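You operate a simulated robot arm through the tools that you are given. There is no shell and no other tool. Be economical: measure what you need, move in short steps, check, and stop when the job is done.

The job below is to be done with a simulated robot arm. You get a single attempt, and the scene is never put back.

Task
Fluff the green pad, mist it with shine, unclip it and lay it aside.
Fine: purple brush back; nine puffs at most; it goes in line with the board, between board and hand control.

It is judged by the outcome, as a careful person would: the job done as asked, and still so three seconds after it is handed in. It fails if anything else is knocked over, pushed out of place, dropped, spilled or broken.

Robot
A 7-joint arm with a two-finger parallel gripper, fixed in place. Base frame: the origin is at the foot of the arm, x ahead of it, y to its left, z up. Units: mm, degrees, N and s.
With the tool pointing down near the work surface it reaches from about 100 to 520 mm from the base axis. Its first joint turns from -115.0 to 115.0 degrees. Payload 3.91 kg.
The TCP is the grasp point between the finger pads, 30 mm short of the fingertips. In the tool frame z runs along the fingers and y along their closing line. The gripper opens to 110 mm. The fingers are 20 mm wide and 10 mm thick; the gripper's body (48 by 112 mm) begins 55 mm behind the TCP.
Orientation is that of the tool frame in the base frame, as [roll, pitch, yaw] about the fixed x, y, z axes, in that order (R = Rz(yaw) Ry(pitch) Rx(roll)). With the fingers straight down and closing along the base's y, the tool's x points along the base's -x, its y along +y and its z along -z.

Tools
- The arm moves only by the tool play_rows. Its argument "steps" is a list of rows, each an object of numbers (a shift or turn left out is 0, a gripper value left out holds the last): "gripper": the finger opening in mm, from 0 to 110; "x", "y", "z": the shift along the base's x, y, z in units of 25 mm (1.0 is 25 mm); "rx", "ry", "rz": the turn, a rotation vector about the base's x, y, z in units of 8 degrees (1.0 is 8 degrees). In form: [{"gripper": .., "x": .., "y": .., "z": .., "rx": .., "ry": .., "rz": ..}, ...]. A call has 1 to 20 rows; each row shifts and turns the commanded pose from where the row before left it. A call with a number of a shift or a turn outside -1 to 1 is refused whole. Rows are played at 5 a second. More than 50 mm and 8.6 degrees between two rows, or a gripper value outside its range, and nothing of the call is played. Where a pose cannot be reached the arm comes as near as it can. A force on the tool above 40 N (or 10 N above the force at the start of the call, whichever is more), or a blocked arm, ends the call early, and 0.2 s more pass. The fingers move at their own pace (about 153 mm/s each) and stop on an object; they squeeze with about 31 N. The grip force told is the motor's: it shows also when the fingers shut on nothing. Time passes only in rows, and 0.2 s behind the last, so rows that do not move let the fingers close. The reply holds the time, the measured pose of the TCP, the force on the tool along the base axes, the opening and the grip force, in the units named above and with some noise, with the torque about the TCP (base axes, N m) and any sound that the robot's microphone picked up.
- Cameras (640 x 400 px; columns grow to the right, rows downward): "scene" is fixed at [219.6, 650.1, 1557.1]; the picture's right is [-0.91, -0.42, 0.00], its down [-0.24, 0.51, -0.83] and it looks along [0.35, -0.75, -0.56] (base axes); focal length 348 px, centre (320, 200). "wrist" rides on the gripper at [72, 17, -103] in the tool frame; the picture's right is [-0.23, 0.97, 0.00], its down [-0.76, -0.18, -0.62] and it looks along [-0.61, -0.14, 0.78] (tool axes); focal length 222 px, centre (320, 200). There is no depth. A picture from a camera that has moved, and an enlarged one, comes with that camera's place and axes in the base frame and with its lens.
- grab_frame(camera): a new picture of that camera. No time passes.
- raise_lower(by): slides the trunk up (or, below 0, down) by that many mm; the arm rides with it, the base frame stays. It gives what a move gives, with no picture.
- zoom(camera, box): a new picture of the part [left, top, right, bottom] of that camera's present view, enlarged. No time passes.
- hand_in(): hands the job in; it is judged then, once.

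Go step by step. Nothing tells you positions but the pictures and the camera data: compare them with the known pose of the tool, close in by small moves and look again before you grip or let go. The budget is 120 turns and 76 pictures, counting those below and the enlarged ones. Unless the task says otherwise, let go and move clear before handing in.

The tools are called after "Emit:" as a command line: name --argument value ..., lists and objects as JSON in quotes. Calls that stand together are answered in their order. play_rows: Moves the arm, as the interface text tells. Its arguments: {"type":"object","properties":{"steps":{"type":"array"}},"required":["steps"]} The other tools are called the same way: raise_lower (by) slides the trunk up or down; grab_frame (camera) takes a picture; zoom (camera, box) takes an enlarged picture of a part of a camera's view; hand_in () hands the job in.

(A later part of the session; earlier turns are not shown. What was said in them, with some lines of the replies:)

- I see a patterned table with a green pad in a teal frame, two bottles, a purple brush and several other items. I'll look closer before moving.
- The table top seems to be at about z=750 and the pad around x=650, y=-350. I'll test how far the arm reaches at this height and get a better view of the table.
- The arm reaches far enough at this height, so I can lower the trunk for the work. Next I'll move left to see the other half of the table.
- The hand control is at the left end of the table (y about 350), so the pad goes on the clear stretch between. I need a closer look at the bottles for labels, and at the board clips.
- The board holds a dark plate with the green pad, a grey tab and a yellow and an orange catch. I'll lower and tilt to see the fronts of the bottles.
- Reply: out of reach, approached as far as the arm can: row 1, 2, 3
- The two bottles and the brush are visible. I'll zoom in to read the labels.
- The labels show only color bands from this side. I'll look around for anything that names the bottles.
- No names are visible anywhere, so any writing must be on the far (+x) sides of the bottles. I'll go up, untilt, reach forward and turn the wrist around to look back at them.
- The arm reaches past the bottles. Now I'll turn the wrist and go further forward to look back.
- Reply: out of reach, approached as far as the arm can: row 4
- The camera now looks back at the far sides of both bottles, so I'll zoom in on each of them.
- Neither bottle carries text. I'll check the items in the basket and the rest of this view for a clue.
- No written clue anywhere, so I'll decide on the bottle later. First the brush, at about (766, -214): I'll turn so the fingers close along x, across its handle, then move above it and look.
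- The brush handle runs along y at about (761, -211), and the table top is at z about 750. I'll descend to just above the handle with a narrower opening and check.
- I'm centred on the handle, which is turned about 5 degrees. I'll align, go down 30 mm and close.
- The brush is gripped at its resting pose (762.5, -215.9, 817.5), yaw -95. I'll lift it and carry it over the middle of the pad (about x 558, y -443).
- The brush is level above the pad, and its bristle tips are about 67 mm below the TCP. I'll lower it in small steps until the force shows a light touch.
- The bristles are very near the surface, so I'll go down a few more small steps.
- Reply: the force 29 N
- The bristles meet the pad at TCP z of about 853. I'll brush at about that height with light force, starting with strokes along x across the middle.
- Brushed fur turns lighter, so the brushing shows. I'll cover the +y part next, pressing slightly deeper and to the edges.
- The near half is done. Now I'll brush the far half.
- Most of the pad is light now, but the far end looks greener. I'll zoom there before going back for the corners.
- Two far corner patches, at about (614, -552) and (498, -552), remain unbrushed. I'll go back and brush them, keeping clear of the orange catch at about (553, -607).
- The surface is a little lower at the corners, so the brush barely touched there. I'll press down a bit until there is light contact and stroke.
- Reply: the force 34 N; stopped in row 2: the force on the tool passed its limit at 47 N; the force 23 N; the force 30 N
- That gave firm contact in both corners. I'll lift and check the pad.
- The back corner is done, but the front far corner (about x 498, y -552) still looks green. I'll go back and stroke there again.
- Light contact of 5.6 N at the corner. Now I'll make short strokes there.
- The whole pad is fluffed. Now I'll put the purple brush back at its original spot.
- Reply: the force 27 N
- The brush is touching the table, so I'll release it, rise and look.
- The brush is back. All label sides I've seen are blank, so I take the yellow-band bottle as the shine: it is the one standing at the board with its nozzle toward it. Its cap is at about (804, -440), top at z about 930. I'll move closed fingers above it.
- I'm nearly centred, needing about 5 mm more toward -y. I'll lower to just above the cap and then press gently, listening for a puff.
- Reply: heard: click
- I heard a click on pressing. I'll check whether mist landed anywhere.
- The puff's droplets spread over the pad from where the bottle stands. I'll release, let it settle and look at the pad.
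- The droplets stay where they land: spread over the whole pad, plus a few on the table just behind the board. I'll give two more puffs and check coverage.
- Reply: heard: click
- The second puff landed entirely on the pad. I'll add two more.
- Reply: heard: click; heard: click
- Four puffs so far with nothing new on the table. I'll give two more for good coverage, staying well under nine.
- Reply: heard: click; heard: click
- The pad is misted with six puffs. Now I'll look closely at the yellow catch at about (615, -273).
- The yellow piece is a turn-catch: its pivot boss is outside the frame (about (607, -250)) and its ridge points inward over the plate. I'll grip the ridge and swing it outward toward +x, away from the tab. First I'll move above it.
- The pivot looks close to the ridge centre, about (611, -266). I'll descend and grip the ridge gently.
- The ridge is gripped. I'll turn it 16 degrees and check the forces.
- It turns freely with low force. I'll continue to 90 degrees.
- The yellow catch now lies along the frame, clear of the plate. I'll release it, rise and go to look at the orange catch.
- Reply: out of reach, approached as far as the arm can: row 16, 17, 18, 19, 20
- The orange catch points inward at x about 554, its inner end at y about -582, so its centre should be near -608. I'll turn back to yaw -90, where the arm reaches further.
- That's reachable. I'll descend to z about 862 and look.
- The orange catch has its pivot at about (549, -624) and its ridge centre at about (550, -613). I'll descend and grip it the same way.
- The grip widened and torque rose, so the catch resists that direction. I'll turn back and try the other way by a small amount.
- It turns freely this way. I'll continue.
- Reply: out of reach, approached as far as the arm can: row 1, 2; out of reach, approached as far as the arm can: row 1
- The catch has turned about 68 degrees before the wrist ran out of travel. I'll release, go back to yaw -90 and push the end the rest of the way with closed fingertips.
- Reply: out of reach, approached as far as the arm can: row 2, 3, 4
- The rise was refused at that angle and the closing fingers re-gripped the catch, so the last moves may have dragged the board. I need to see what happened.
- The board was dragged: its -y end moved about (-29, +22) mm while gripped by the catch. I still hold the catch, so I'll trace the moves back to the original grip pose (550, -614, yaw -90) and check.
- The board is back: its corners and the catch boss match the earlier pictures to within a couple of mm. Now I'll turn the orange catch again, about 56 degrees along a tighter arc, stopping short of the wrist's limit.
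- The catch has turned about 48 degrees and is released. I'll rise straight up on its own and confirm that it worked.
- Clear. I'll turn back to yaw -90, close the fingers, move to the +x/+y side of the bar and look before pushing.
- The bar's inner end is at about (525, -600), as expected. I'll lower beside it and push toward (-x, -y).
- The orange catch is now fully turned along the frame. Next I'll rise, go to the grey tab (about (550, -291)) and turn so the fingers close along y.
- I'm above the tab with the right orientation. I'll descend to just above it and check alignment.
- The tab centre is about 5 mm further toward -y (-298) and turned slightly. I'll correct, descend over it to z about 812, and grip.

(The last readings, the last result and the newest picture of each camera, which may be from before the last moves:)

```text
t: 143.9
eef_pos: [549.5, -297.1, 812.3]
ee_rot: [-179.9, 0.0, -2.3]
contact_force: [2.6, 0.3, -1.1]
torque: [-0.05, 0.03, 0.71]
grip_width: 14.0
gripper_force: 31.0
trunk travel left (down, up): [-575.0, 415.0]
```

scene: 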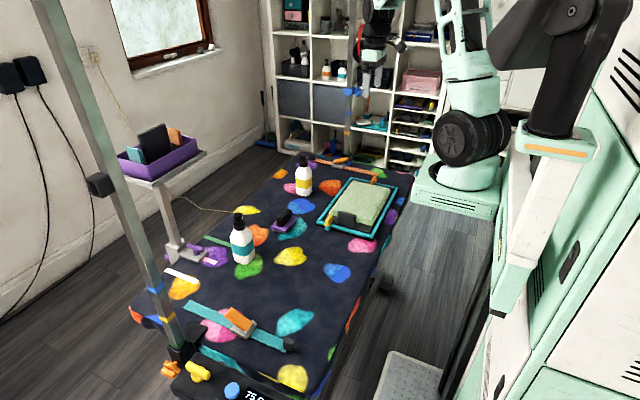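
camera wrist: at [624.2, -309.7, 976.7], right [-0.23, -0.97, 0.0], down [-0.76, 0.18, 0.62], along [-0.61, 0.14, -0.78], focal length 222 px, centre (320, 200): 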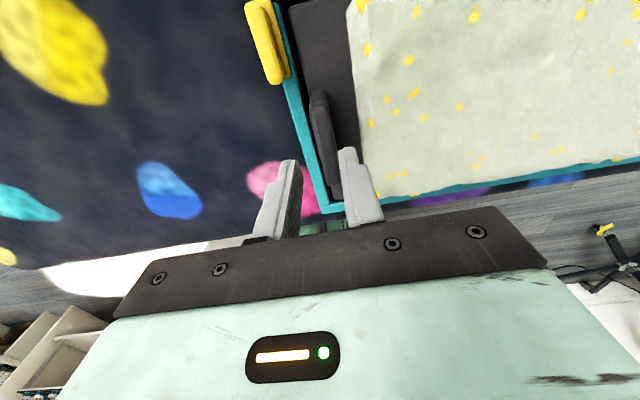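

The tab is gripped (14 mm). I'll lift slowly and check the weight and tilt.

Emit:
play_rows --steps '[{"z": 0.3}, {"z": 0.4}, {"z": 0.5}, {}]'

Emit:
zoom --camera "scene" --box '[290, 140, 420, 250]'

```text
t: 144.9
eef_pos: [548.6, -297.0, 841.7]
ee_rot: [180.0, 0.1, -2.4]
contact_force: [0.6, 0.5, -2.3]
torque: [0.3, -0.02, -0.01]
grip_width: 13.3
gripper_force: 30.9
trunk travel left (down, up): [-575.0, 415.0]
```

```text
3.64 times, centred on (355, 195) of scene
camera zoom: at [219.6, 650.1, 1557.1], right [-0.91, -0.42, 0.0], down [-0.24, 0.51, -0.83], along [0.35, -0.75, -0.56], focal length 1266 px, centre (193, 218)
```

zoom: 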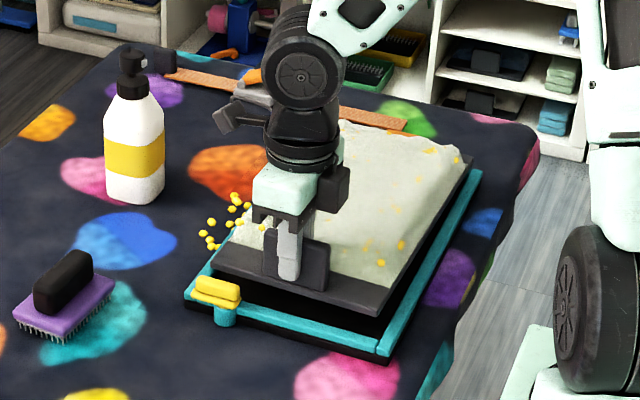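

The pad lifted cleanly and level. I'll raise it to clear the catches and then carry it +405 mm in y.

Emit:
play_rows --steps '[{"z": 0.8}, {"z": 0.8}, {"z": 0.2}, {}]'

Emit:
play_rows --steps '[{"y": 0.4}, {"y": 0.8}, {"y": 0.9}, {"y": 0.9}, {"y": 0.9}, {"y": 0.9}, {"y": 0.9}, {"y": 0.9}, {"y": 0.9}, {"y": 0.9}, {"y": 0.9}, {"y": 0.9}, {"y": 0.9}, {"y": 0.9}, {"y": 0.9}, {"y": 0.9}, {"y": 0.9}, {"y": 0.9}, {"y": 0.6}, {}]'

Emit:
grab_frame --camera "scene"

```text
t: 145.9
eef_pos: [548.9, -298.5, 887.6]
ee_rot: [-179.9, 0.0, -2.2]
contact_force: [-0.1, 0.0, -1.1]
torque: [0.27, -0.01, -0.03]
grip_width: 13.6
gripper_force: 31.3
trunk travel left (down, up): [-575.0, 415.0]
```

```text
t: 150.1
eef_pos: [549.5, 107.8, 887.2]
ee_rot: [-179.9, 0.1, -2.2]
contact_force: [0.7, 1.2, -2.2]
torque: [0.28, -0.01, -0.02]
grip_width: 13.6
gripper_force: 31.5
trunk travel left (down, up): [-575.0, 415.0]
```

```text
6 pictures are left
```

scene: 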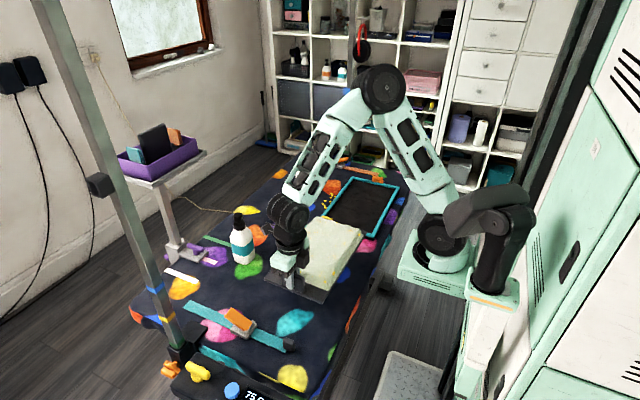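

The pad is over the target area, and the strap and hand control are ahead of it. I'll lower most of the way and check clearance.

Emit:
play_rows --steps '[{"z": -0.8}, {"z": -0.8}, {"z": -0.7}, {"z": -0.5}, {}]'

Emit:
zoom --camera "scene" --box '[180, 180, 420, 340]'

```text
t: 151.3
eef_pos: [549.5, 108.1, 816.5]
ee_rot: [-179.9, 0.0, -2.3]
contact_force: [0.0, 0.2, -1.5]
torque: [0.27, 0.0, 0.0]
grip_width: 13.6
gripper_force: 30.2
trunk travel left (down, up): [-575.0, 415.0]
```

```text
2.50 times, centred on (300, 260) of scene
camera zoom: at [219.6, 650.1, 1557.1], right [-0.91, -0.42, 0.0], down [-0.24, 0.51, -0.83], along [0.35, -0.75, -0.56], focal length 871 px, centre (370, 50)
```

zoom: 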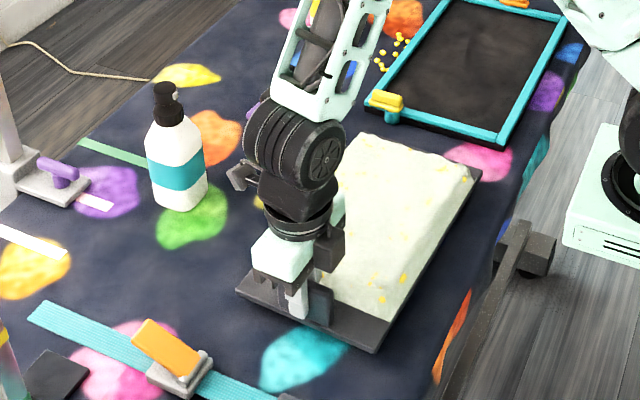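

It's clear of everything and in line with the board. I'll lower in small steps to touch down.

Emit:
play_rows --steps '[{"z": -0.2}, {"z": -0.2}, {}]'

Emit:
play_rows --steps '[{"z": -0.15}, {}]'

Emit:
play_rows --steps '[{"z": -0.12}, {}]'

```text
t: 152.1
eef_pos: [550.2, 107.2, 806.0]
ee_rot: [-179.9, 0.0, -2.3]
contact_force: [-0.7, 0.2, -2.2]
torque: [0.29, -0.02, -0.01]
grip_width: 13.8
gripper_force: 30.9
trunk travel left (down, up): [-575.0, 415.0]
```

```text
t: 152.7
eef_pos: [549.6, 108.3, 802.3]
ee_rot: [-179.9, 0.0, -2.4]
contact_force: [-0.7, -0.4, -2.2]
torque: [0.3, -0.02, 0.0]
grip_width: 13.7
gripper_force: 31.1
trunk travel left (down, up): [-575.0, 415.0]
```

```text
t: 153.3
eef_pos: [549.6, 107.5, 800.5]
ee_rot: [-179.9, 0.0, -2.2]
contact_force: [-0.5, 0.2, 0.3]
torque: [-0.15, -0.1, 0.0]
grip_width: 13.8
gripper_force: 30.8
trunk travel left (down, up): [-575.0, 415.0]
```

Emit:
play_rows --steps '[{"z": -0.08}, {}]'

```text
t: 153.9
eef_pos: [549.5, 107.7, 799.7]
ee_rot: [-179.9, 0.0, -2.4]
contact_force: [-1.3, -4.0, 29.0]
torque: [-0.27, -0.04, -0.03]
grip_width: 14.2
gripper_force: 31.3
trunk travel left (down, up): [-575.0, 415.0]
```

The pad is down on the table. I'll ease off, release to a small opening and rise straight up.

Emit:
play_rows --steps '[{"z": 0.08}, {"gripper": 26}, {}, {"z": 0.5}, {"z": 1}, {"z": 1}, {"z": 1}, {"z": 1}, {"z": 1}]'

Emit:
play_rows --steps '[{"z": 1}, {"z": 1}, {"z": 1}, {"z": 1}, {}, {}]'

Emit:
zoom --camera "scene" --box '[180, 140, 420, 400]'

```text
t: 155.9
eef_pos: [550.7, 106.4, 936.8]
ee_rot: [-180.0, 0.0, -2.3]
contact_force: [-0.1, -0.8, -0.7]
torque: [0.0, 0.03, 0.03]
grip_width: 26.1
gripper_force: 0.1
trunk travel left (down, up): [-575.0, 415.0]
```

```text
t: 157.3
eef_pos: [551.2, 107.2, 1036.7]
ee_rot: [-180.0, 0.0, -2.3]
contact_force: [-0.5, 0.6, -0.5]
torque: [0.01, 0.01, -0.02]
grip_width: 26.0
gripper_force: 0.1
trunk travel left (down, up): [-575.0, 415.0]
```

```text
1.54 times, centred on (300, 270) of scene
camera zoom: at [219.6, 650.1, 1557.1], right [-0.91, -0.42, 0.0], down [-0.24, 0.51, -0.83], along [0.35, -0.75, -0.56], focal length 536 px, centre (351, 92)
```

zoom: 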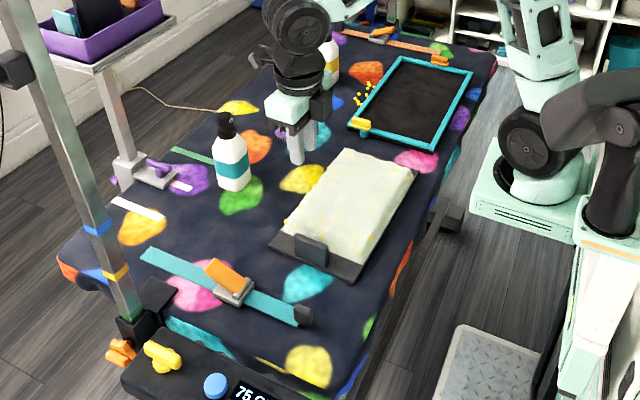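

The pad lies in line with the board, between it and the hand control, and the arm is clear. One last check that the board and the rest stand where they began.

Emit:
zoom --camera "scene" --box '[220, 140, 420, 265]'

```text
3.20 times, centred on (320, 202) of scene
camera zoom: at [219.6, 650.1, 1557.1], right [-0.91, -0.42, 0.0], down [-0.24, 0.51, -0.83], along [0.35, -0.75, -0.56], focal length 1114 px, centre (320, 192)
```

zoom: 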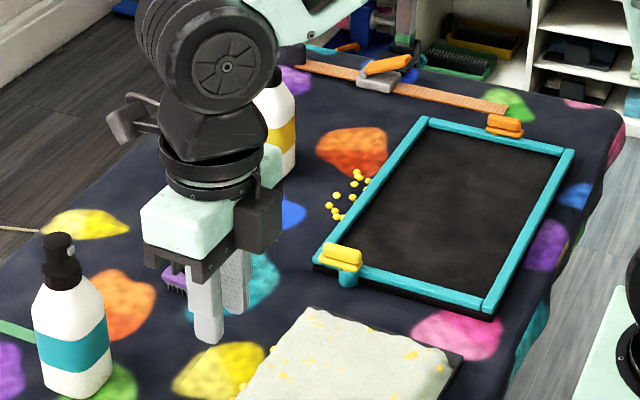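

The board is within about 6 mm of where it began and everything else is in place, so I'm handing in.

Emit:
hand_in

```text
The job is handed in.
```

The green pad is fluffed, misted with six puffs, unclipped and laid in line with the board, between it and the hand control; the purple brush is back in its place.

- **Bottle:** neither bottle on the table is labelled. I guessed the yellow-band one was the shine because it stood by the board with its nozzle facing it.
- **Board:** I dragged it about 30 mm by accident while turning the orange catch, then moved it back to within about 6 mm of where it started.
- **Overspray:** about ten droplets from the first puff landed on the table behind the board.
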